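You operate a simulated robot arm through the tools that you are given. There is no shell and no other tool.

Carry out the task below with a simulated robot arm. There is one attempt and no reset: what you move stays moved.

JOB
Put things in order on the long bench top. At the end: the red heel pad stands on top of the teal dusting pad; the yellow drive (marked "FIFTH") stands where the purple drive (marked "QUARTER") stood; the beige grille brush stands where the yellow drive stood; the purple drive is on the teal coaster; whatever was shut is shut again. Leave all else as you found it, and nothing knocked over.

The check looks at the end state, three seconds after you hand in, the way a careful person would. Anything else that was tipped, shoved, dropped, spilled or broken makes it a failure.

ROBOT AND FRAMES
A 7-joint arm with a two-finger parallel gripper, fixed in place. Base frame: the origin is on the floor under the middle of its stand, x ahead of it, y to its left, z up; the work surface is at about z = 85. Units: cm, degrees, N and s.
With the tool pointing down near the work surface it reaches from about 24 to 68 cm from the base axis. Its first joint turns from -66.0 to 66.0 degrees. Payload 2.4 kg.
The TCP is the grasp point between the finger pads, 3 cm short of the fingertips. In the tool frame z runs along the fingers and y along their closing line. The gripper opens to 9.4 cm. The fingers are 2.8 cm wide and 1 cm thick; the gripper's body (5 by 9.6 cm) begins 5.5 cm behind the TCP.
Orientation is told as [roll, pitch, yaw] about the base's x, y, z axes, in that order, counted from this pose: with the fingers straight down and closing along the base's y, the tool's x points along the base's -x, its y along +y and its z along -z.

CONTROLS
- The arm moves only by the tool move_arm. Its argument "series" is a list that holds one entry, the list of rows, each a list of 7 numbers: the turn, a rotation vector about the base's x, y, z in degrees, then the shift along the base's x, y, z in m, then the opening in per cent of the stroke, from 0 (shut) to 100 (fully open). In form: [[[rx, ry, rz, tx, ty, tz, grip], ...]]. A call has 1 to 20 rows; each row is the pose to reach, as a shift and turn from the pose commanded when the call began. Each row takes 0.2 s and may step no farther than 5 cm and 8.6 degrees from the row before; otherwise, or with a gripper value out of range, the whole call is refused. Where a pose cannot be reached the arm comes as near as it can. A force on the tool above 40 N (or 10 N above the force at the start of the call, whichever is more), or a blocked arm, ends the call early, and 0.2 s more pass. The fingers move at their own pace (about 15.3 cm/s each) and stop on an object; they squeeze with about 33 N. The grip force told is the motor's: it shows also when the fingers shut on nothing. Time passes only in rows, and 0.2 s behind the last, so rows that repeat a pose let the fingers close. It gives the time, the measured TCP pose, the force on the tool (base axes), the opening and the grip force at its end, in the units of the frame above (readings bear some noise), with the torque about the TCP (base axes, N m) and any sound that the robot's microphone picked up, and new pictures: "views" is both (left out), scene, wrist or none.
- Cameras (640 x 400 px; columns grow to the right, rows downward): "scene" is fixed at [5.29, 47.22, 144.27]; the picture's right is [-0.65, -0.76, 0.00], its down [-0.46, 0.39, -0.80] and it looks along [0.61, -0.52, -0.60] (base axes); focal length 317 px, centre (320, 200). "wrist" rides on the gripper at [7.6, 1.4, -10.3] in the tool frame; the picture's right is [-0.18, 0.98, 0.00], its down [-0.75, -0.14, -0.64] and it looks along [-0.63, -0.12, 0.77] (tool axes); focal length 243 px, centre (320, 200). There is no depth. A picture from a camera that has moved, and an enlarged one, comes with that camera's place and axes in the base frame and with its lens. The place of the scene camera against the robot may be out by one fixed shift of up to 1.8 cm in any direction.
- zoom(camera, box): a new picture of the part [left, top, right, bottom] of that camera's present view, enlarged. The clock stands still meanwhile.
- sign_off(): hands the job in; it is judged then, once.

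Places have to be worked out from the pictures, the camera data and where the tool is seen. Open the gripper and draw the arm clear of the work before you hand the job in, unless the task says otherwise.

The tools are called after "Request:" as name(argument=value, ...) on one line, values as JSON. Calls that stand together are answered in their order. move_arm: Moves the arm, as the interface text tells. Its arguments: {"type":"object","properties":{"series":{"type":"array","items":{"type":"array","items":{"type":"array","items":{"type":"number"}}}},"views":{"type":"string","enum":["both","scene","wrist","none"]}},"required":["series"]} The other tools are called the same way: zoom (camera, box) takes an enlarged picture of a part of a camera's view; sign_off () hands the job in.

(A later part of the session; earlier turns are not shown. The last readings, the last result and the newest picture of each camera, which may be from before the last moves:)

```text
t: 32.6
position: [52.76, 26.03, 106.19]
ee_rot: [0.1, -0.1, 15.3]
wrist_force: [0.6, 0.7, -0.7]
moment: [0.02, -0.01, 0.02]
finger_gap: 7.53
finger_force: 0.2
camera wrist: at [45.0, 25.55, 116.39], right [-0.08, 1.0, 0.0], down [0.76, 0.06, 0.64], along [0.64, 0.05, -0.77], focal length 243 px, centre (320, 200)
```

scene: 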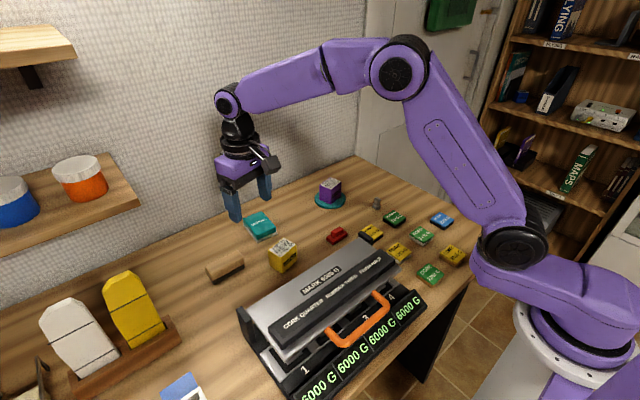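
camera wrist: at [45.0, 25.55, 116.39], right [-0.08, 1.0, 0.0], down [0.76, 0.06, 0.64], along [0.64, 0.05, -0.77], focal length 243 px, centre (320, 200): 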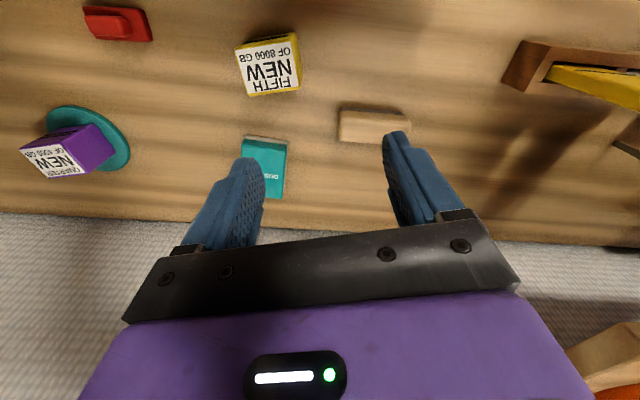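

This view shows yellow in its new place along with the brush and the dusting pad. I'll zoom in to measure them.

Request:
zoom(camera="wrist", box=[320, 80, 440, 160])

Request:
zoom(camera="wrist", box=[200, 20, 340, 210])

Request:
zoom(camera="scene", box=[190, 190, 350, 295])

```text
5.00 times, centred on (380, 120) of wrist
camera zoom: at [45.0, 25.55, 116.39], right [-0.08, 1.0, 0.0], down [0.76, 0.06, 0.64], along [0.64, 0.05, -0.77], focal length 1213 px, centre (20, 600)
```

zoom: 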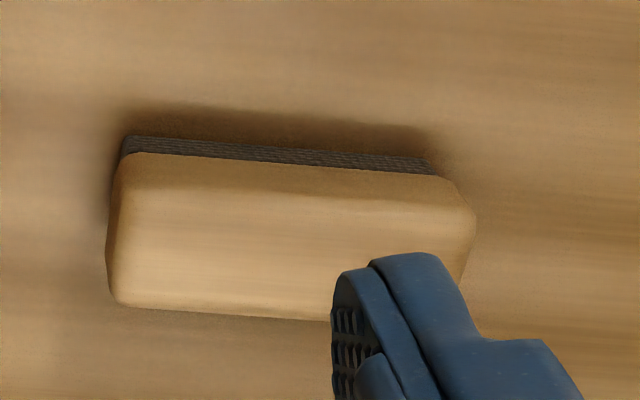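

```text
2.11 times, centred on (270, 115) of wrist
camera zoom: at [45.0, 25.55, 116.39], right [-0.08, 1.0, 0.0], down [0.76, 0.06, 0.64], along [0.64, 0.05, -0.77], focal length 511 px, centre (425, 379)
```

zoom: 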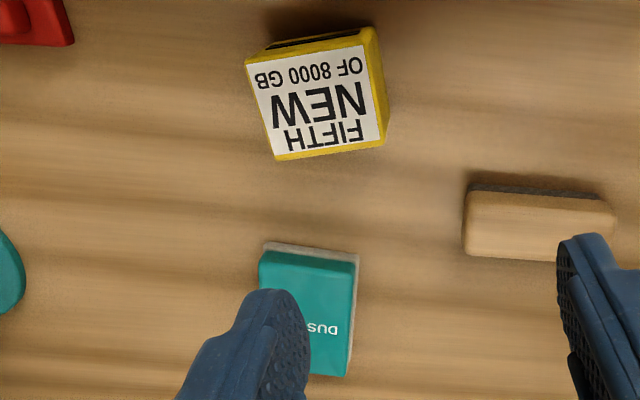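

```text
3.81 times, centred on (270, 242) of scene
camera zoom: at [5.29, 47.22, 144.27], right [-0.65, -0.76, 0.0], down [-0.46, 0.39, -0.8], along [0.61, -0.52, -0.6], focal length 1207 px, centre (510, 38)
```

zoom: 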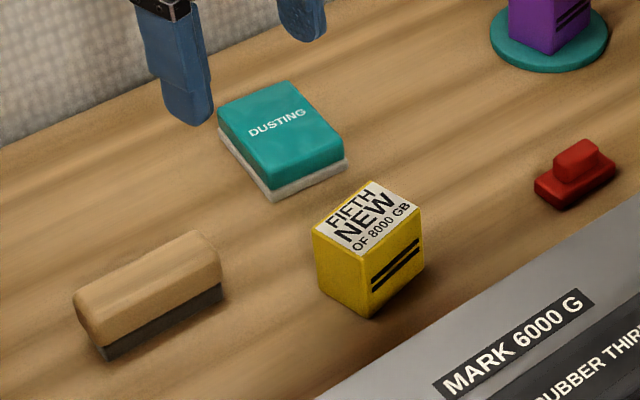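

Yellow stands upright at about (50.6–50.9,21.2), as intended. The brush is centred near (57.25,33.35), about 9 cm long and lying along y. I'll turn to yaw 90° above it so the fingers close across its width.

Request:
move_arm(series=[[[0, 0, 8.4, 0.005, 0.008, 0, 80], [0, 0, 16.8, 0.01, 0.016, 0, 80], [0, 0, 25.2, 0.015, 0.024, 0, 80], [0, 0, 33.6, 0.02, 0.032, 0, 80], [0, 0, 42, 0.025, 0.04, 0, 80], [0, 0, 50.4, 0.03, 0.048, 0, 80], [0, 0, 58.8, 0.035, 0.056, 0, 80], [0, 0, 67.2, 0.04, 0.064, 0, 80], [0, 0, 74.9, 0.0439, 0.0725, 0, 80], [0, 0, 74.9, 0.0439, 0.0725, -0.04, 80], [0, 0, 74.9, 0.0439, 0.0725, -0.08, 80], [0, 0, 74.9, 0.0439, 0.0725, -0.08, 80]]], views="both")

Request:
zoom(camera="wrist", box=[220, 50, 420, 240])

Request:
zoom(camera="scene", box=[180, 170, 320, 290])

```text
t: 35.2
position: [57.39, 33.28, 98.4]
ee_rot: [0.0, 0.0, 90.1]
wrist_force: [-0.3, -0.1, -0.5]
moment: [0.0, -0.01, 0.0]
finger_gap: 7.52
finger_force: 0.1
camera wrist: at [55.83, 25.84, 108.49], right [-0.98, 0.18, 0.0], down [0.14, 0.75, 0.64], along [0.12, 0.63, -0.77], focal length 243 px, centre (320, 200)
```

scene: 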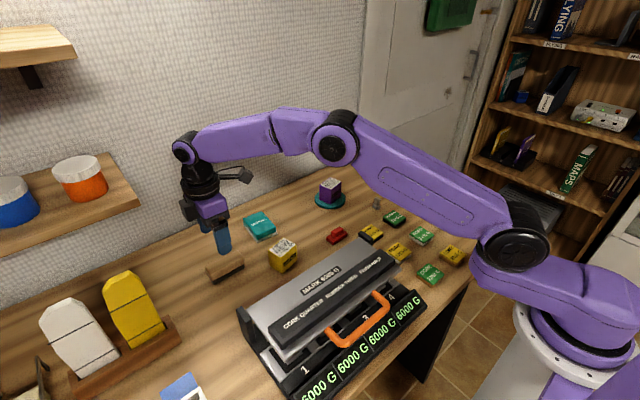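
wrist: 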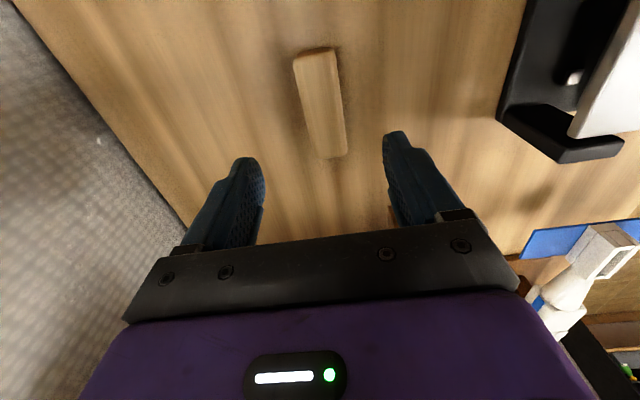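

```text
2.11 times, centred on (320, 145) of wrist
camera zoom: at [55.83, 25.84, 108.49], right [-0.98, 0.18, 0.0], down [0.14, 0.75, 0.64], along [0.12, 0.63, -0.77], focal length 511 px, centre (320, 316)
```

zoom: 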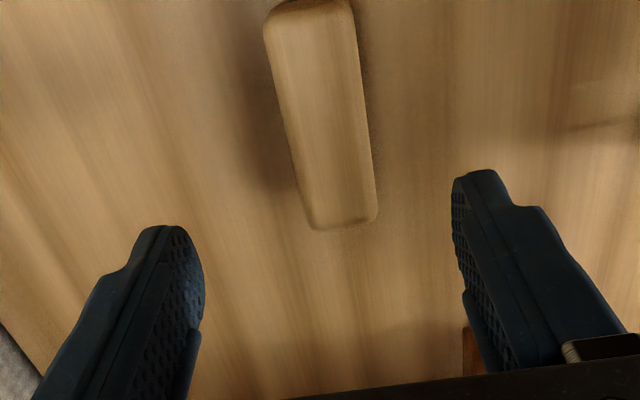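

```text
3.33 times, centred on (250, 230) of scene
camera zoom: at [5.29, 47.22, 144.27], right [-0.65, -0.76, 0.0], down [-0.46, 0.39, -0.8], along [0.61, -0.52, -0.6], focal length 1056 px, centre (553, 100)
```

zoom: 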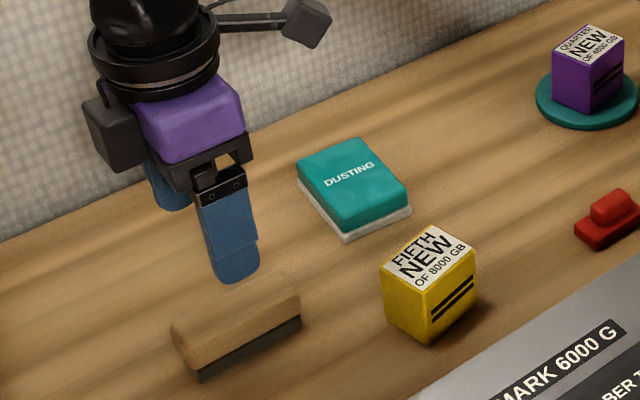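

The brush is centred at about (57.05,33.3), so I'll shift 2 mm in -x and lower the fingers either side of it.

Request:
move_arm(series=[[[0, 0, 0, -0.002, 0, -0.02, 80], [0, 0, 0, -0.002, 0, -0.05, 80], [0, 0, 0, -0.002, 0, -0.08, 80], [0, 0, 0, -0.002, 0, -0.092, 80], [0, 0, 0, -0.002, 0, -0.0975, 80], [0, 0, 0, -0.002, 0, -0.0975, 80]]], views="both")

Request:
zoom(camera="scene", box=[180, 190, 300, 290])

```text
t: 36.6
position: [57.12, 33.36, 88.63]
ee_rot: [0.1, -0.1, 90.0]
wrist_force: [-0.1, -0.1, 0.1]
moment: [0.0, 0.0, -0.04]
finger_gap: 7.51
finger_force: 0.1
camera wrist: at [55.5, 25.83, 98.77], right [-0.98, 0.18, 0.0], down [0.14, 0.75, 0.64], along [0.12, 0.63, -0.77], focal length 243 px, centre (320, 200)
```

scene: 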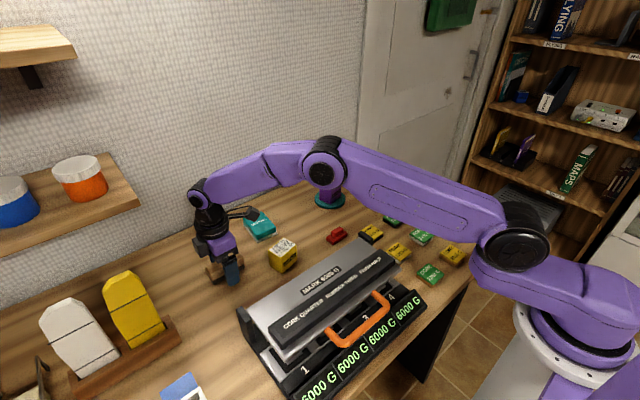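
wrist: 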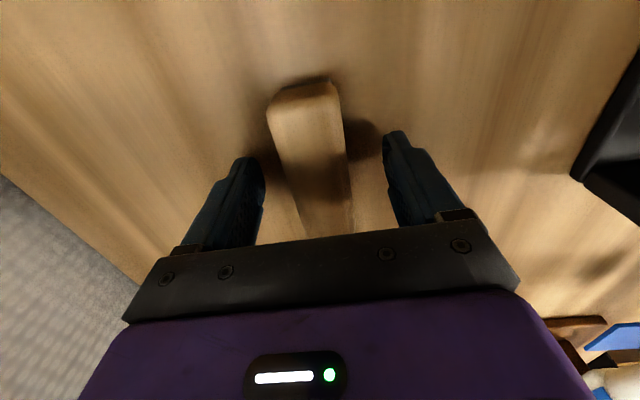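

```text
4.00 times, centred on (240, 240) of scene
camera zoom: at [5.29, 47.22, 144.27], right [-0.65, -0.76, 0.0], down [-0.46, 0.39, -0.8], along [0.61, -0.52, -0.6], focal length 1267 px, centre (640, 40)
```

zoom: 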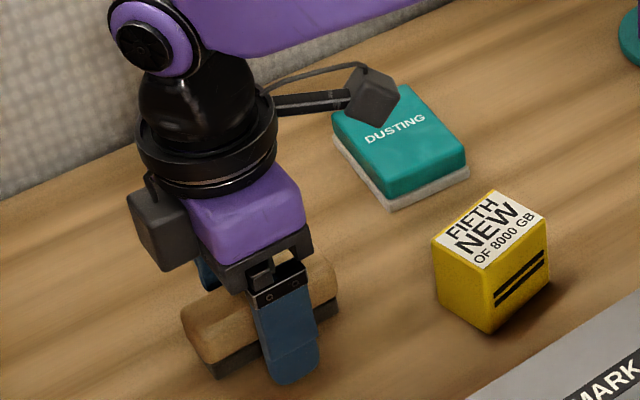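

The fingers straddle the brush cleanly, so I'll close on it.

Request:
move_arm(series=[[[0, 0, 0, 0, 0, 0, 55], [0, 0, 0, 0, 0, 0, 40], [0, 0, 0, 0, 0, 0, 0], [0, 0, 0, 0, 0, 0, 0], [0, 0, 0, 0, 0, 0, 0]]], views="wrist")

```text
t: 37.8
position: [57.08, 33.47, 88.64]
ee_rot: [0.0, 0.0, 90.1]
wrist_force: [-0.2, -0.2, -0.6]
moment: [0.01, 0.0, 0.01]
finger_gap: 3.56
finger_force: 33.2
camera wrist: at [55.5, 25.83, 98.79], right [-0.98, 0.18, 0.0], down [0.14, 0.75, 0.64], along [0.12, 0.63, -0.77], focal length 243 px, centre (320, 200)
```

wrist: 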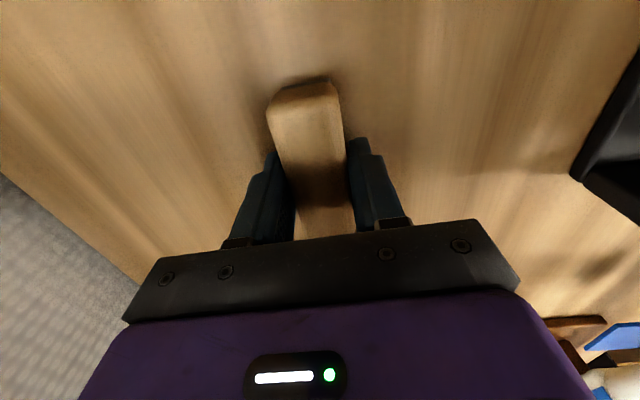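

The brush is gripped (gap 3.56). I'll lift it straight up and check it hangs level.

Request:
move_arm(series=[[[0, 0, 0, 0, 0, 0.01, 0], [0, 0, 0, 0, 0, 0.03, 0], [0, 0, 0, 0, 0, 0.06, 0], [0, 0, 0, 0, 0, 0.1, 0], [0, 0, 0, 0, 0, 0.14, 0], [0, 0, 0, 0, 0, 0.17, 0], [0, 0, 0, 0, 0, 0.17, 0]]], views="both")

Request:
zoom(camera="scene", box=[150, 120, 290, 270])

```text
t: 39.4
position: [57.1, 33.31, 105.68]
ee_rot: [0.1, -0.1, 90.1]
wrist_force: [-0.2, -1.0, -1.0]
moment: [0.0, 0.02, 0.0]
finger_gap: 3.55
finger_force: 32.7
camera wrist: at [55.6, 25.83, 115.82], right [-0.98, 0.18, 0.0], down [0.14, 0.75, 0.64], along [0.12, 0.63, -0.77], focal length 243 px, centre (320, 200)
```

scene: 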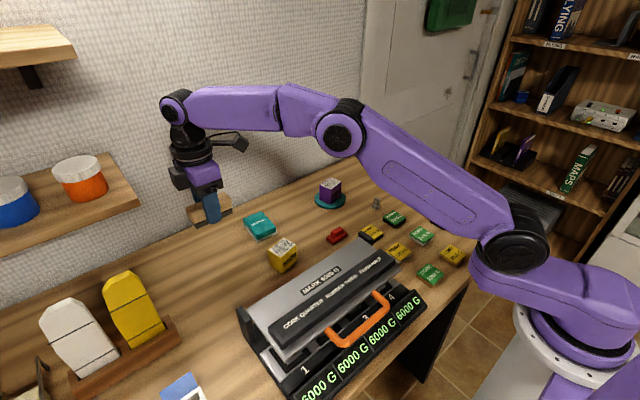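
wrist: 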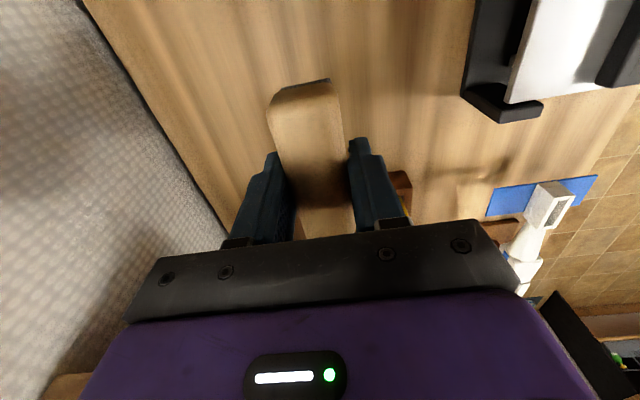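

```text
2.67 times, centred on (220, 195) of scene
camera zoom: at [5.29, 47.22, 144.27], right [-0.65, -0.76, 0.0], down [-0.46, 0.39, -0.8], along [0.61, -0.52, -0.6], focal length 845 px, centre (587, 213)
```

zoom: 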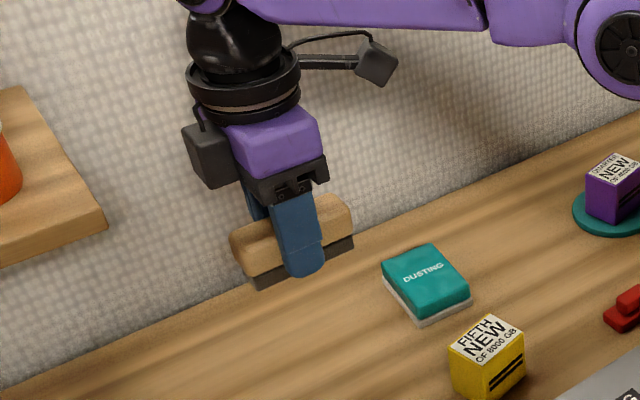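

The brush is level and held. I'll carry it high across to above yellow's old spot (48.83,-20.89), turning it in line with the drive's old footprint.

Request:
move_arm(series=[[[0, 0, -3, -0.003, -0.018, 0.003, 0], [0, 0, -8, -0.008, -0.052, 0.005, 0], [0, 0, -13, -0.013, -0.088, 0.005, 0], [0, 0, -18, -0.019, -0.124, 0.005, 0], [0, 0, -23, -0.024, -0.16, 0.005, 0], [0, 0, -28, -0.03, -0.196, 0.005, 0], [0, 0, -33, -0.035, -0.232, 0.005, 0], [0, 0, -38, -0.041, -0.268, 0.005, 0], [0, 0, -43, -0.046, -0.304, 0.005, 0], [0, 0, -48, -0.052, -0.34, 0.005, 0], [0, 0, -53, -0.057, -0.376, 0.005, 0], [0, 0, -58, -0.062, -0.412, 0.005, 0], [0, 0, -63, -0.068, -0.448, 0.005, 0], [0, 0, -68, -0.073, -0.484, 0.005, 0], [0, 0, -73, -0.079, -0.52, 0.003, 0], [0, 0, -75.5, -0.0822, -0.5424, 0, 0], [0, 0, -75.5, -0.0822, -0.5424, 0, 0]]], views="both")

```text
t: 43.0
position: [48.62, -20.88, 105.43]
ee_rot: [0.1, 0.0, 14.6]
wrist_force: [0.3, -0.1, -0.3]
moment: [0.01, -0.02, -0.01]
finger_gap: 3.57
finger_force: 33.3
camera wrist: at [40.77, -21.29, 115.66], right [-0.07, 1.0, 0.0], down [0.76, 0.05, 0.64], along [0.64, 0.04, -0.77], focal length 243 px, centre (320, 200)
```

scene: 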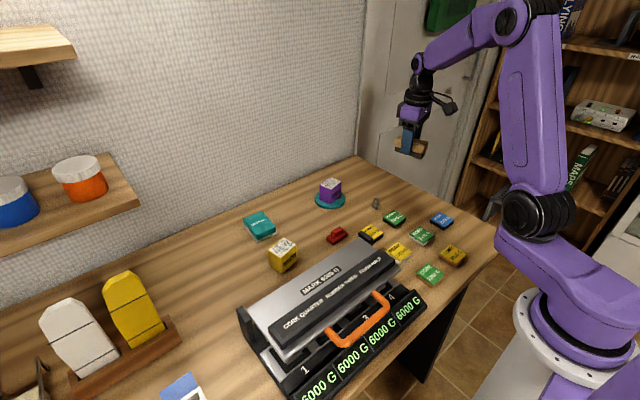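
wrist: 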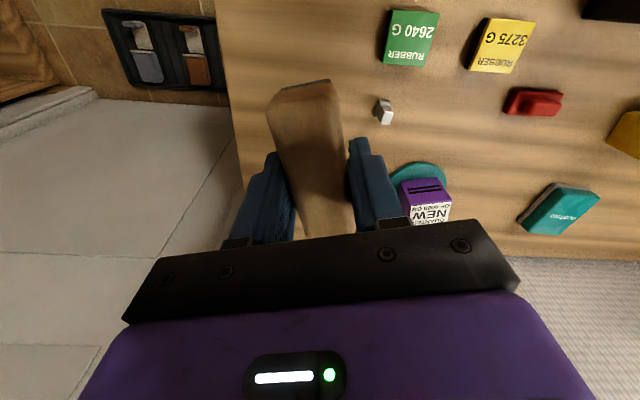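

The brush is over the spot. I'll lower it to just above the bench, well clear of the grey piece and the labelled blocks.

Request:
move_arm(series=[[[0, 0, 0, 0, 0, -0.02, 0], [0, 0, 0, 0, 0, -0.05, 0], [0, 0, 0, 0, 0, -0.08, 0], [0, 0, 0, 0, 0, -0.11, 0], [0, 0, 0, 0, 0, -0.14, 0], [0, 0, 0, 0, 0, -0.158, 0], [0, 0, 0, 0, 0, -0.165, 0], [0, 0, 0, 0, 0, -0.167, 0], [0, 0, 0, 0, 0, -0.167, 0]]], views="both")

Request:
zoom(camera="scene", box=[340, 140, 460, 240])

```text
t: 45.0
position: [48.76, -20.86, 88.85]
ee_rot: [0.1, -0.1, 14.5]
wrist_force: [-0.4, 0.5, -1.4]
moment: [0.0, 0.01, 0.0]
finger_gap: 3.57
finger_force: 33.0
camera wrist: at [40.93, -21.35, 99.05], right [-0.07, 1.0, 0.0], down [0.76, 0.05, 0.64], along [0.64, 0.04, -0.77], focal length 243 px, centre (320, 200)
```

scene: 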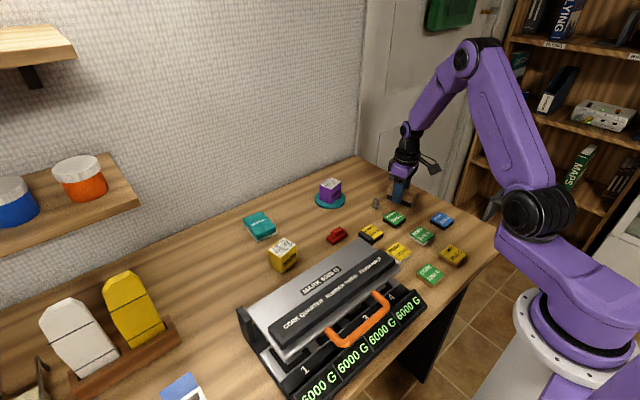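
wrist: 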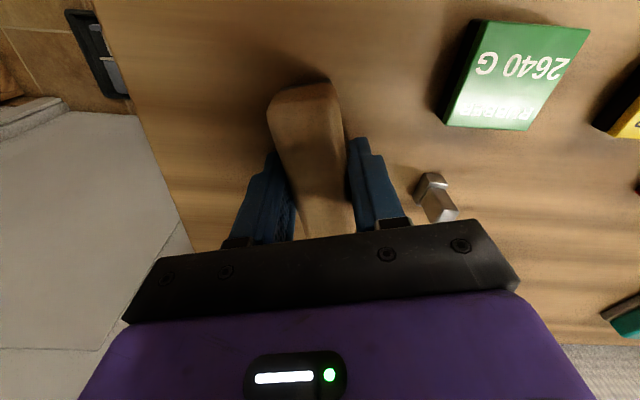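

```text
4.00 times, centred on (400, 190) of scene
camera zoom: at [5.29, 47.22, 144.27], right [-0.65, -0.76, 0.0], down [-0.46, 0.39, -0.8], along [0.61, -0.52, -0.6], focal length 1267 px, centre (0, 240)
```

zoom: 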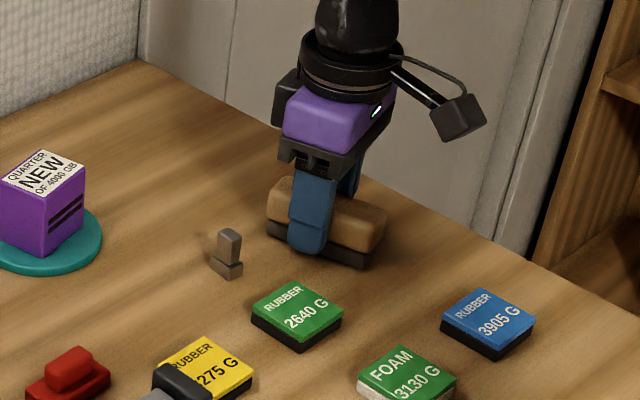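

Clear all around and almost on the bench. I'll ease down to contact.

Request:
move_arm(series=[[[0, 0, 0, 0, 0, -0.001, 0], [0, 0, 0, 0, 0, -0.002, 0], [0, 0, 0, 0, 0, -0.003, 0], [0, 0, 0, 0, 0, -0.003, 0]]], views="none")

```text
t: 46.0
position: [48.78, -20.96, 88.55]
ee_rot: [0.0, 0.1, 14.6]
wrist_force: [-3.3, 2.3, 11.9]
moment: [0.02, 0.2, 0.01]
finger_gap: 3.57
finger_force: 32.8
```

The brush has touched down, so I'll back off 1 mm and open to let go.

Request:
move_arm(series=[[[0, 0, 0, 0, 0, 0.001, 0], [0, 0, 0, 0, 0, 0.001, 45], [0, 0, 0, 0, 0, 0.001, 60], [0, 0, 0, 0, 0, 0.001, 75], [0, 0, 0, 0, 0, 0.001, 75]]], views="wrist")

```text
t: 47.2
position: [48.82, -20.87, 88.74]
ee_rot: [0.0, 0.1, 14.5]
wrist_force: [0.3, -0.8, -0.7]
moment: [0.0, 0.0, 0.03]
finger_gap: 7.06
finger_force: 0.0
camera wrist: at [40.96, -21.38, 98.85], right [-0.07, 1.0, 0.0], down [0.76, 0.05, 0.64], along [0.64, 0.04, -0.77], focal length 243 px, centre (320, 200)
```

wrist: 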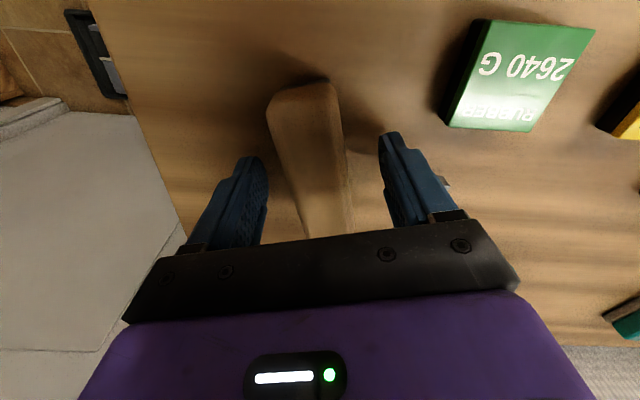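

The brush is released. I'll rise straight up and go above the red heel pad at about (48.8,5.0).

Request:
move_arm(series=[[[0, 0, 0, 0, 0, 0.03, 75], [0, 0, 0, 0, 0, 0.07, 75], [0, 0, 0, 0, 0, 0.11, 75], [0, 0, 0, 0, 0, 0.14, 75], [0, 0, -2, 0, 0.035, 0.14, 75], [0, 0, -4, 0, 0.075, 0.14, 75], [0, 0, -6.5, 0, 0.115, 0.14, 75], [0, 0, -9, 0, 0.155, 0.14, 75], [0, 0, -11, 0, 0.195, 0.14, 75], [0, 0, -13, 0, 0.235, 0.14, 75], [0, 0, -14.5, 0, 0.2589, 0.14, 75], [0, 0, -14.5, 0, 0.2589, 0.11, 75], [0, 0, -14.5, 0, 0.2589, 0.11, 75]]], views="both")

Request:
zoom(camera="wrist", box=[240, 50, 400, 170])

Request:
zoom(camera="scene", box=[300, 170, 460, 270])

```text
t: 50.0
position: [48.6, 5.11, 99.64]
ee_rot: [-0.1, 0.0, 0.1]
wrist_force: [-0.5, -0.7, 0.3]
moment: [0.03, 0.02, 0.03]
finger_gap: 7.02
finger_force: 0.0
camera wrist: at [40.98, 6.54, 109.74], right [0.18, 0.98, 0.0], down [0.75, -0.14, 0.64], along [0.63, -0.12, -0.77], focal length 243 px, centre (320, 200)
```

scene: 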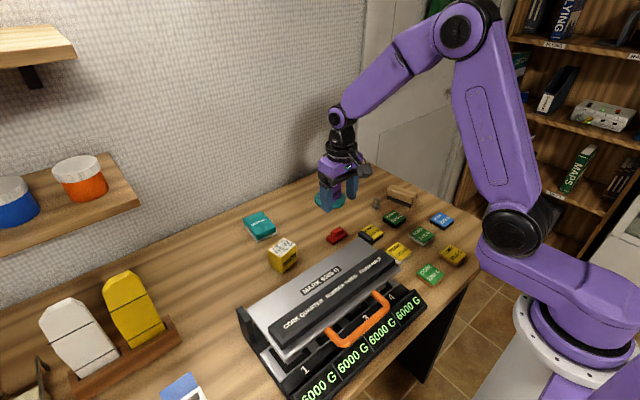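
wrist: 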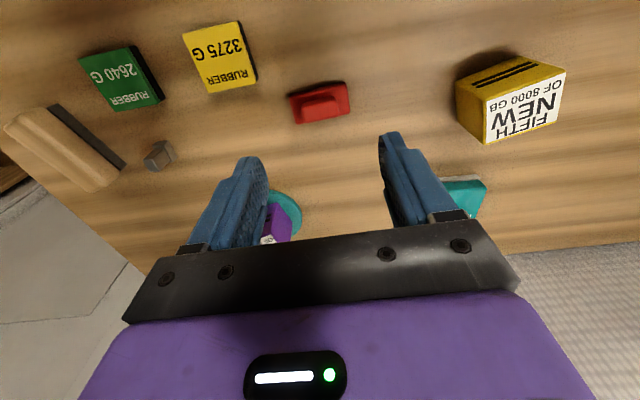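

```text
3.33 times, centred on (320, 110) of wrist
camera zoom: at [40.98, 6.54, 109.74], right [0.18, 0.98, 0.0], down [0.75, -0.14, 0.64], along [0.63, -0.12, -0.77], focal length 809 px, centre (320, 500)
```

zoom: 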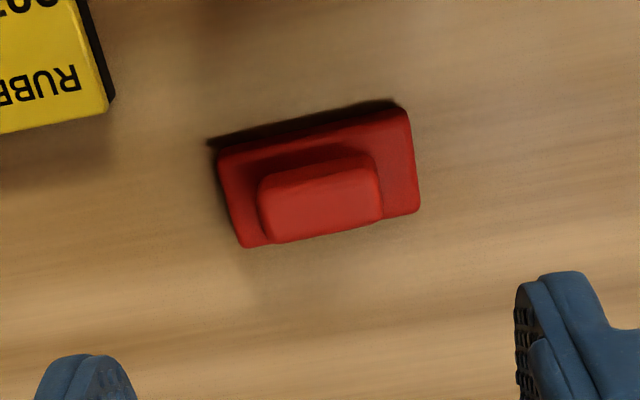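

```text
4.00 times, centred on (380, 220) of scene
camera zoom: at [5.29, 47.22, 144.27], right [-0.65, -0.76, 0.0], down [-0.46, 0.39, -0.8], along [0.61, -0.52, -0.6], focal length 1267 px, centre (80, 120)
```

zoom: 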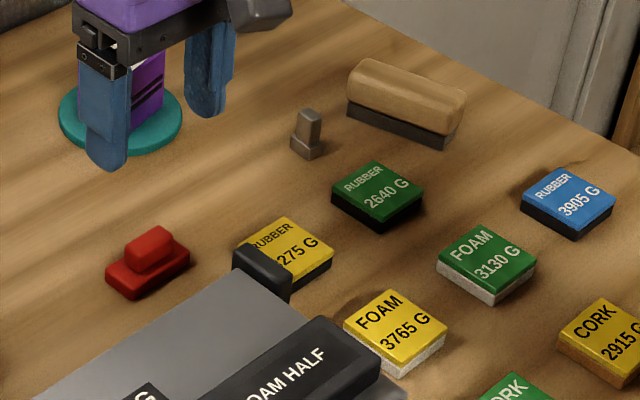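

The brush now stands in yellow's old place. The red heel pad is at (48.75,5.1) with its long side along y and a grip ridge on top about 1.8 cm wide. I'll turn to yaw -88.5° above it so the fingers close across the ridge.

Request:
move_arm(series=[[[0, 0, -8.4, -0.0008, 0.0012, 0, 55], [0, 0, -16.8, -0.0008, 0.0012, 0, 55], [0, 0, -25.2, -0.0008, 0.0012, 0, 55], [0, 0, -33.6, -0.0008, 0.0012, 0, 55], [0, 0, -42, -0.0008, 0.0012, 0, 55], [0, 0, -50.4, -0.0008, 0.0012, 0, 55], [0, 0, -58.8, -0.0008, 0.0012, 0, 55], [0, 0, -67.2, -0.0008, 0.0012, 0, 55], [0, 0, -75.6, -0.0008, 0.0012, 0, 55], [0, 0, -83.5, -0.0008, 0.0012, 0, 55], [0, 0, -88.5, -0.0008, 0.0012, 0, 55], [0, 0, -88.5, -0.0008, 0.0012, -0.03, 55], [0, 0, -88.5, -0.0008, 0.0012, -0.05, 55], [0, 0, -88.5, -0.0008, 0.0012, -0.05, 55]]], views="both")

Request:
zoom(camera="wrist", box=[220, 60, 420, 240])

Request:
zoom(camera="scene", box=[290, 170, 390, 260])

```text
t: 53.0
position: [48.82, 5.34, 94.73]
ee_rot: [0.1, 0.0, -88.3]
wrist_force: [0.4, -0.2, 0.2]
moment: [-0.02, 0.02, 0.01]
finger_gap: 5.16
finger_force: 0.1
camera wrist: at [49.88, 13.01, 104.88], right [0.99, -0.16, 0.0], down [-0.12, -0.76, 0.64], along [-0.1, -0.63, -0.77], focal length 243 px, centre (320, 200)
```

scene: 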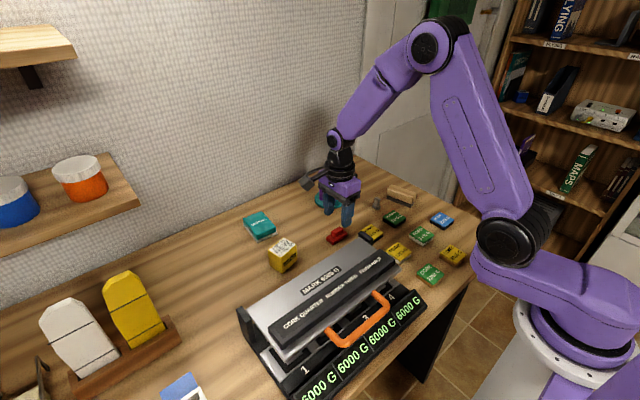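
wrist: 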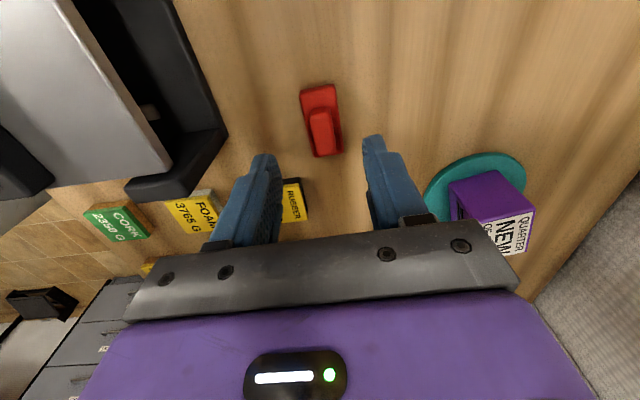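

```text
2.22 times, centred on (320, 150) of wrist
camera zoom: at [49.88, 13.01, 104.88], right [0.99, -0.16, 0.0], down [-0.12, -0.76, 0.64], along [-0.1, -0.63, -0.77], focal length 539 px, centre (320, 311)
```

zoom: 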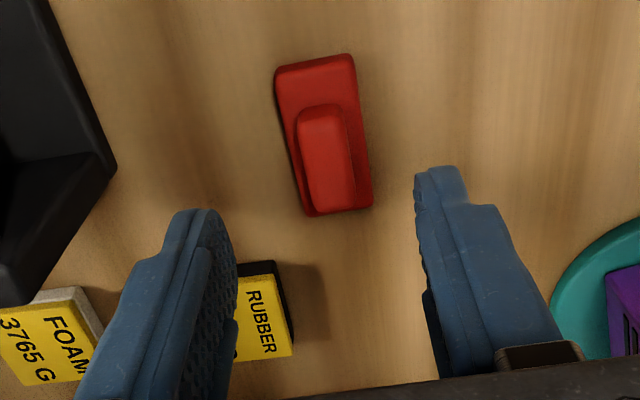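

```text
4.44 times, centred on (340, 215) of scene
camera zoom: at [5.29, 47.22, 144.27], right [-0.65, -0.76, 0.0], down [-0.46, 0.39, -0.8], along [0.61, -0.52, -0.6], focal length 1408 px, centre (231, 133)
```

zoom: 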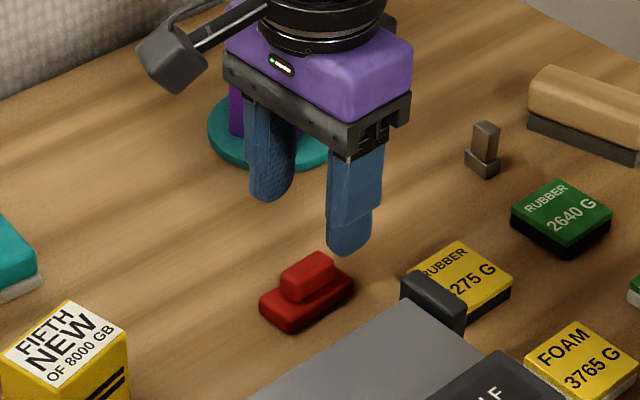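

The ridge is centred between the fingers. I'll lower until the tips are just above the red base and then check.

Request:
move_arm(series=[[[0, 0, 0, 0.0005, 0.0003, -0.02, 55], [0, 0, 0, 0.0005, 0.0003, -0.035, 55], [0, 0, 0, 0.0005, 0.0003, -0.045, 55], [0, 0, 0, 0.0005, 0.0003, -0.051, 55], [0, 0, 0, 0.0005, 0.0003, -0.051, 55]]], views="both")

Request:
zoom(camera="scene", box=[300, 190, 380, 260])

Request:
zoom(camera="wrist", box=[220, 60, 420, 240])

```text
t: 54.2
position: [48.83, 5.31, 89.64]
ee_rot: [0.0, 0.1, -88.4]
wrist_force: [-0.5, 0.1, -0.5]
moment: [0.02, 0.0, -0.01]
finger_gap: 5.19
finger_force: 0.2
camera wrist: at [49.95, 13.01, 99.74], right [0.99, -0.16, 0.0], down [-0.12, -0.76, 0.64], along [-0.1, -0.63, -0.77], focal length 243 px, centre (320, 200)
```

scene: 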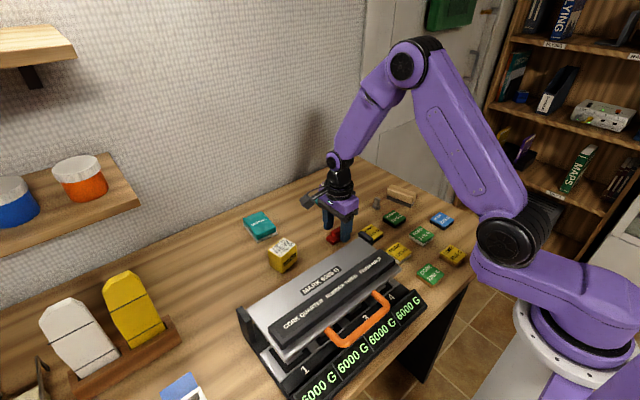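
wrist: 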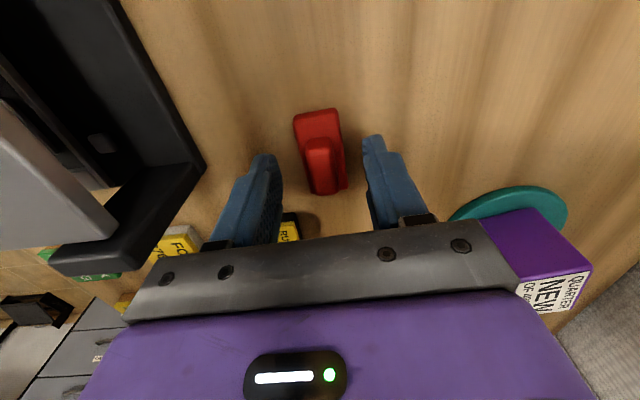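

```text
5.71 times, centred on (340, 225) of scene
camera zoom: at [5.29, 47.22, 144.27], right [-0.65, -0.76, 0.0], down [-0.46, 0.39, -0.8], along [0.61, -0.52, -0.6], focal length 1810 px, centre (206, 57)
```

zoom: 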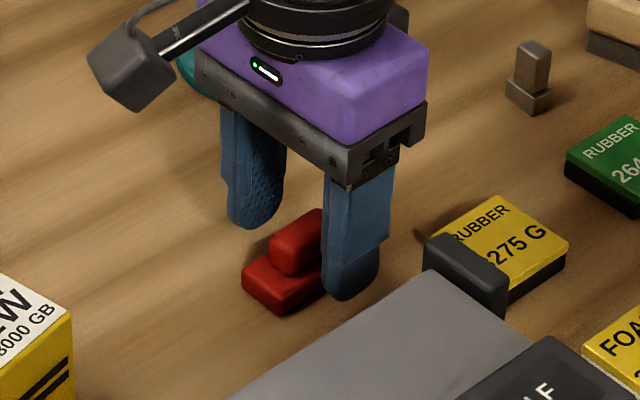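

```text
2.22 times, centred on (320, 150) of wrist
camera zoom: at [49.95, 13.01, 99.74], right [0.99, -0.16, 0.0], down [-0.12, -0.76, 0.64], along [-0.1, -0.63, -0.77], focal length 539 px, centre (320, 311)
```

zoom: 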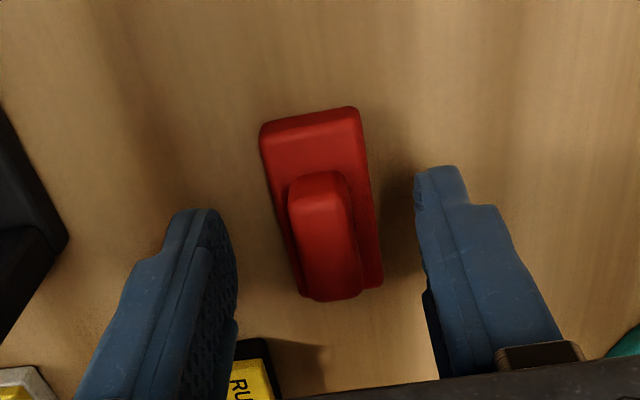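

The tips are down beside the ridge with no contact. I'll take a closer look to judge the heights before closing.

Request:
zoom(camera="scene", box=[322, 210, 358, 246])

Request:
zoom(camera="wrist", box=[280, 95, 400, 205])

```text
11.11 times, centred on (340, 228) of scene
camera zoom: at [5.29, 47.22, 144.27], right [-0.65, -0.76, 0.0], down [-0.46, 0.39, -0.8], along [0.61, -0.52, -0.6], focal length 3520 px, centre (98, -111)
```

zoom: 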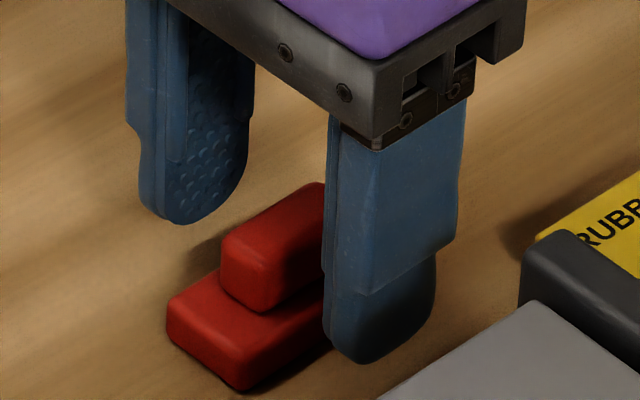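

```text
3.64 times, centred on (340, 150) of wrist
camera zoom: at [49.95, 13.01, 99.74], right [0.99, -0.16, 0.0], down [-0.12, -0.76, 0.64], along [-0.1, -0.63, -0.77], focal length 882 px, centre (247, 382)
```

zoom: 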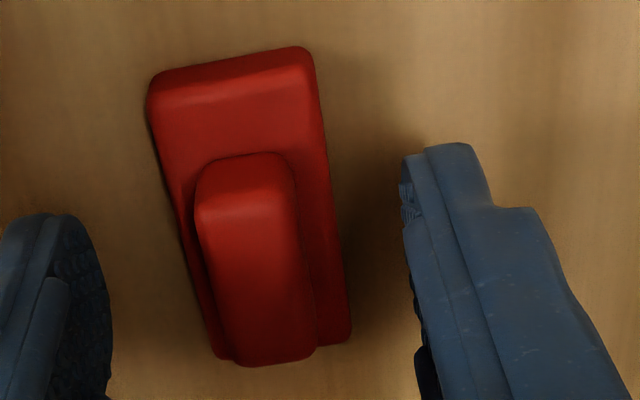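

The ridge top looks to be about 2.5 cm above the bench and the base about 1 cm thick. I'll narrow the fingers over the base and lower by millimetres until the tips just feel it, to set the grip height.

Request:
move_arm(series=[[[0, 0, 0, 0.0003, 0, 0, 40], [0, 0, 0, 0.0003, 0, 0, 29], [0, 0, 0, 0.0003, 0, 0, 29], [0, 0, 0, 0.0003, 0, -0.001, 29], [0, 0, 0, 0.0003, 0, -0.002, 29], [0, 0, 0, 0.0003, 0, -0.002, 29]]], views="wrist")

Request:
zoom(camera="wrist", box=[260, 95, 400, 235])

Request:
zoom(camera="scene", box=[322, 210, 358, 246])

```text
t: 55.6
position: [48.94, 5.18, 89.55]
ee_rot: [0.0, 0.0, -88.4]
wrist_force: [0.1, -0.2, 0.2]
moment: [0.02, -0.01, -0.02]
finger_gap: 2.72
finger_force: 0.1
camera wrist: at [49.96, 12.9, 99.51], right [0.99, -0.16, 0.0], down [-0.12, -0.76, 0.64], along [-0.1, -0.63, -0.77], focal length 243 px, centre (320, 200)
```

wrist: 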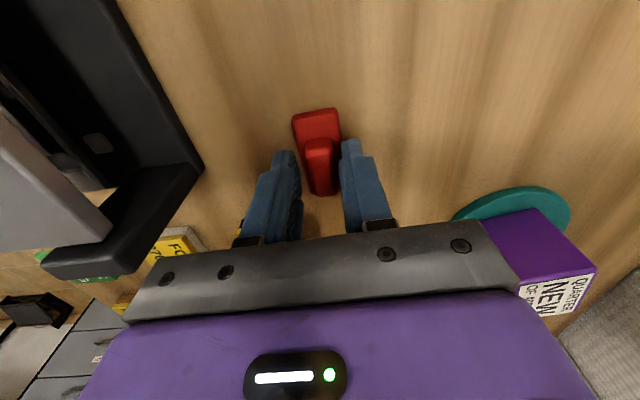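

```text
2.86 times, centred on (330, 165) of wrist
camera zoom: at [49.96, 12.9, 99.51], right [0.99, -0.16, 0.0], down [-0.12, -0.76, 0.64], along [-0.1, -0.63, -0.77], focal length 693 px, centre (291, 300)
```

zoom: 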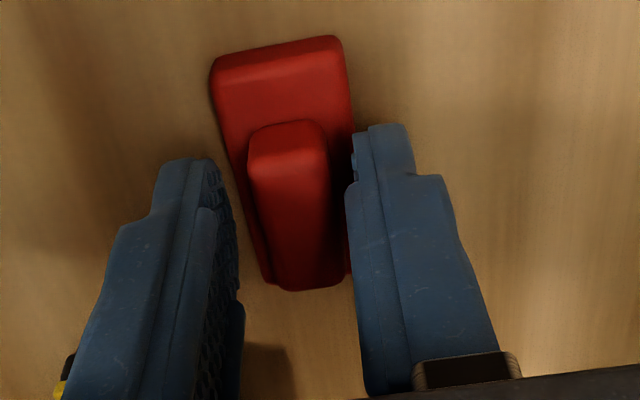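

```text
11.11 times, centred on (340, 228) of scene
camera zoom: at [5.29, 47.22, 144.27], right [-0.65, -0.76, 0.0], down [-0.46, 0.39, -0.8], along [0.61, -0.52, -0.6], focal length 3520 px, centre (98, -111)
```

zoom: 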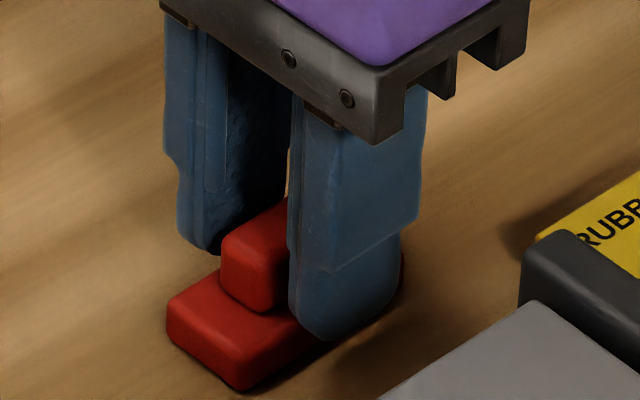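

Still no contact and everything is centred. I'll continue down in 1 mm steps to feel for the base.

Request:
move_arm(series=[[[0, 0, 0, 0, 0, -0.001, 29], [0, 0, 0, 0, 0, -0.002, 29], [0, 0, 0, 0, 0, -0.002, 29]]], views="none")

```text
t: 56.4
position: [48.88, 5.21, 89.22]
ee_rot: [0.1, -0.1, -88.4]
wrist_force: [-0.2, 0.7, 11.1]
moment: [-0.02, -0.11, 0.01]
finger_gap: 2.67
finger_force: 0.1
```

The tips touched the base (11 N). I'll rise 1.5 mm and close on the ridge.

Request:
move_arm(series=[[[0, 0, 0, 0, 0, 0.001, 29], [0, 0, 0, 0, 0, 0.0015, 29], [0, 0, 0, 0, 0, 0.0015, 20], [0, 0, 0, 0, 0, 0.0015, 0], [0, 0, 0, 0, 0, 0.0015, 0], [0, 0, 0, 0, 0, 0.0015, 0]]], views="both")

Request:
zoom(camera="scene", box=[322, 210, 358, 246])

```text
t: 57.8
position: [48.73, 5.15, 89.19]
ee_rot: [-0.1, 0.0, -88.4]
wrist_force: [-0.6, 0.5, -0.2]
moment: [-0.01, -0.03, -0.01]
finger_gap: 1.49
finger_force: 33.1
camera wrist: at [49.91, 12.88, 99.48], right [0.99, -0.16, 0.0], down [-0.12, -0.76, 0.64], along [-0.1, -0.63, -0.77], focal length 243 px, centre (320, 200)
```

scene: 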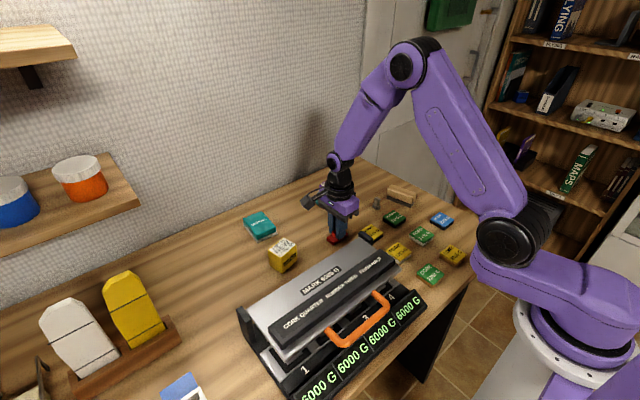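
wrist: 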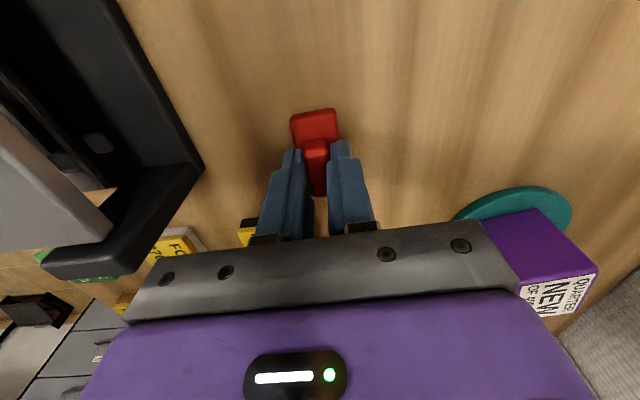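

```text
11.11 times, centred on (340, 228) of scene
camera zoom: at [5.29, 47.22, 144.27], right [-0.65, -0.76, 0.0], down [-0.46, 0.39, -0.8], along [0.61, -0.52, -0.6], focal length 3520 px, centre (98, -111)
```

zoom: 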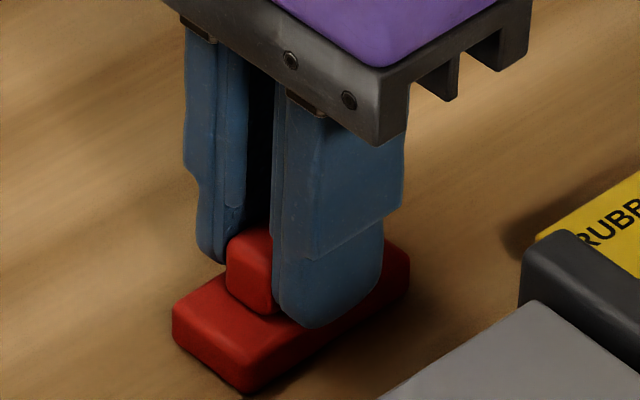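

The ridge is held (gap 1.49, 33 N). I'll lift slowly and check it stays level.

Request:
move_arm(series=[[[0, 0, 0, 0, 0, 0.005, 0], [0, 0, 0, 0, 0, 0.015, 0], [0, 0, 0, 0, 0, 0.035, 0], [0, 0, 0, 0, 0, 0.06, 0], [0, 0, 0, 0, 0, 0.09, 0], [0, 0, 0, 0, 0, 0.12, 0], [0, 0, 0, 0, 0, 0.15, 0], [0, 0, 0, 0, 0, 0.15, 0]]], views="both")

Request:
zoom(camera="scene", box=[300, 130, 380, 210])

Request:
zoom(camera="wrist", box=[260, 95, 400, 235])

```text
t: 59.6
position: [48.73, 5.03, 104.31]
ee_rot: [-0.1, 0.0, -88.4]
wrist_force: [0.2, 0.0, -0.3]
moment: [0.0, -0.05, 0.04]
finger_gap: 1.5
finger_force: 33.3
camera wrist: at [49.89, 12.79, 114.42], right [0.99, -0.16, 0.0], down [-0.12, -0.76, 0.64], along [-0.1, -0.63, -0.77], focal length 243 px, centre (320, 200)
```

scene: 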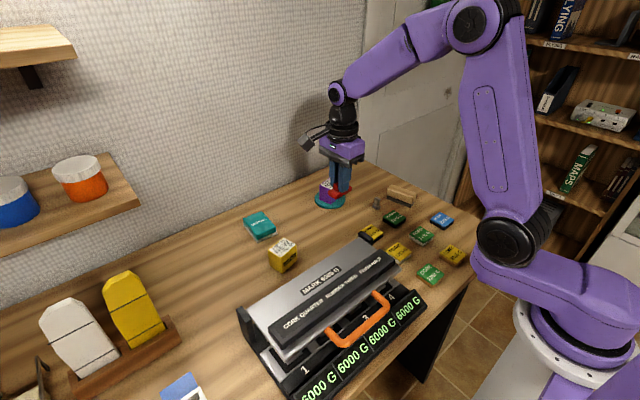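
wrist: 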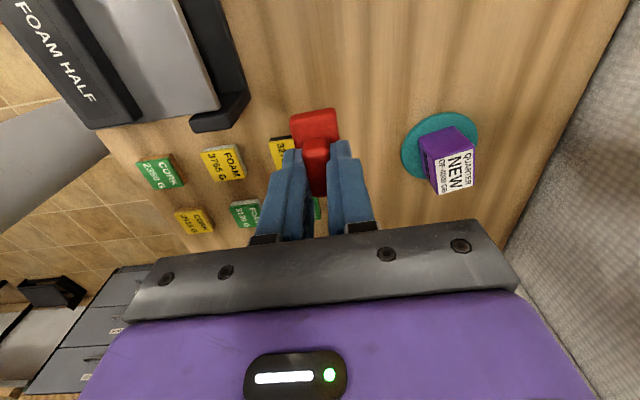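

```text
5.00 times, centred on (340, 170) of scene
camera zoom: at [5.29, 47.22, 144.27], right [-0.65, -0.76, 0.0], down [-0.46, 0.39, -0.8], along [0.61, -0.52, -0.6], focal length 1584 px, centre (220, 350)
```

zoom: 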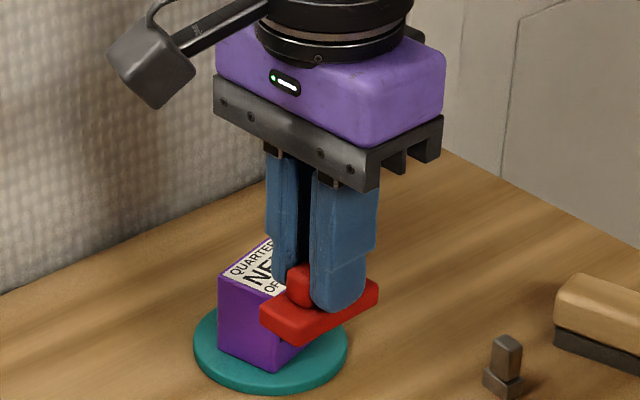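

```text
2.86 times, centred on (330, 165) of wrist
camera zoom: at [49.89, 12.79, 114.42], right [0.99, -0.16, 0.0], down [-0.12, -0.76, 0.64], along [-0.1, -0.63, -0.77], focal length 693 px, centre (291, 300)
```

zoom: 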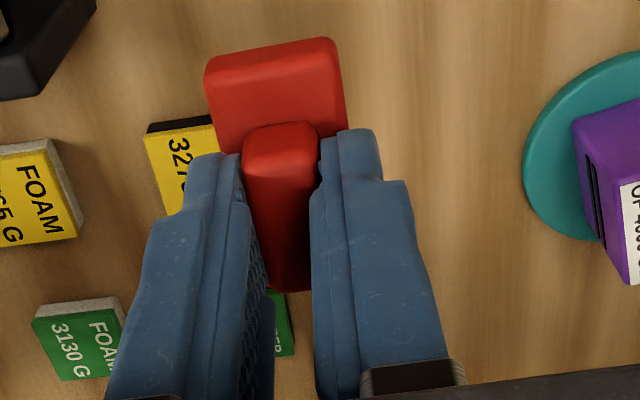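

The heel pad hangs level. I'll carry it above the dusting pad at about (64.6,19.0), turning it so its long side lies along the dusting pad's length.

Request:
move_arm(series=[[[0, 0, 5, 0.006, 0.005, 0, 0], [0, 0, 12.5, 0.018, 0.016, 0, 0], [0, 0, 20, 0.03, 0.027, 0, 0], [0, 0, 28, 0.044, 0.039, 0, 0], [0, 0, 36, 0.058, 0.051, 0, 0], [0, 0, 44, 0.072, 0.063, 0, 0], [0, 0, 52, 0.088, 0.077, 0, 0], [0, 0, 60, 0.104, 0.091, 0, 0], [0, 0, 68, 0.12, 0.105, 0, 0], [0, 0, 76, 0.136, 0.119, 0, 0], [0, 0, 82, 0.15, 0.132, 0, 0], [0, 0, 84.4, 0.1584, 0.139, 0, 0], [0, 0, 84.4, 0.1584, 0.139, 0, 0]]], views="both")

Request:
zoom(camera="scene", box=[210, 130, 310, 250])

Request:
zoom(camera="wrist", box=[240, 60, 400, 240])

```text
t: 62.4
position: [64.71, 19.17, 104.41]
ee_rot: [0.0, 0.0, -3.9]
wrist_force: [0.2, 0.0, -1.4]
moment: [-0.01, -0.02, 0.0]
finger_gap: 1.48
finger_force: 33.1
camera wrist: at [57.04, 21.1, 114.59], right [0.25, 0.97, 0.0], down [0.74, -0.19, 0.64], along [0.62, -0.16, -0.77], focal length 243 px, centre (320, 200)
```

scene: 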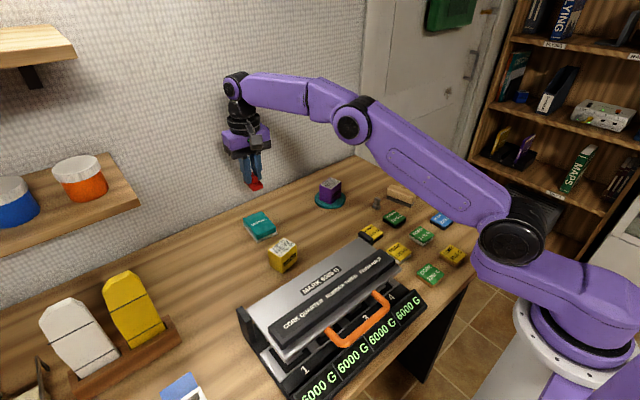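
wrist: 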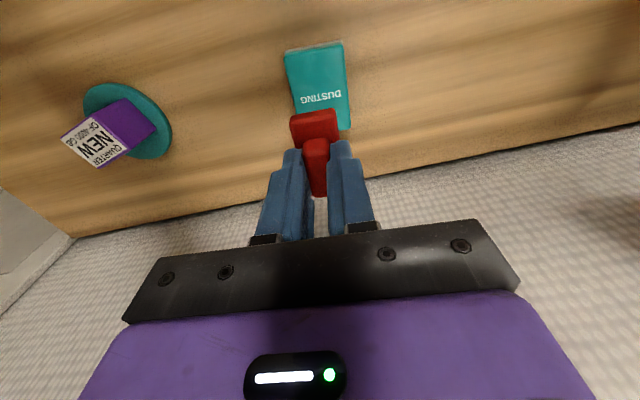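

```text
3.33 times, centred on (260, 190) of scene
camera zoom: at [5.29, 47.22, 144.27], right [-0.65, -0.76, 0.0], down [-0.46, 0.39, -0.8], along [0.61, -0.52, -0.6], focal length 1056 px, centre (520, 233)
```

zoom: 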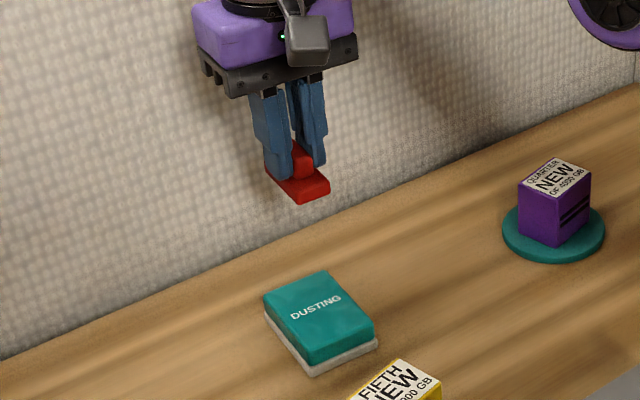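

```text
2.22 times, centred on (320, 150) of wrist
camera zoom: at [57.04, 21.1, 114.59], right [0.25, 0.97, 0.0], down [0.74, -0.19, 0.64], along [0.62, -0.16, -0.77], focal length 539 px, centre (320, 311)
```

zoom: 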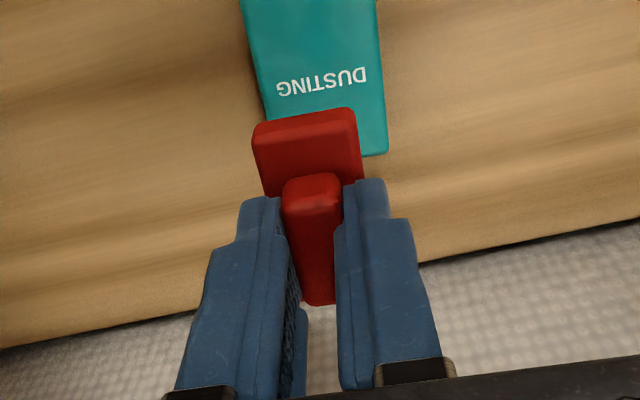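

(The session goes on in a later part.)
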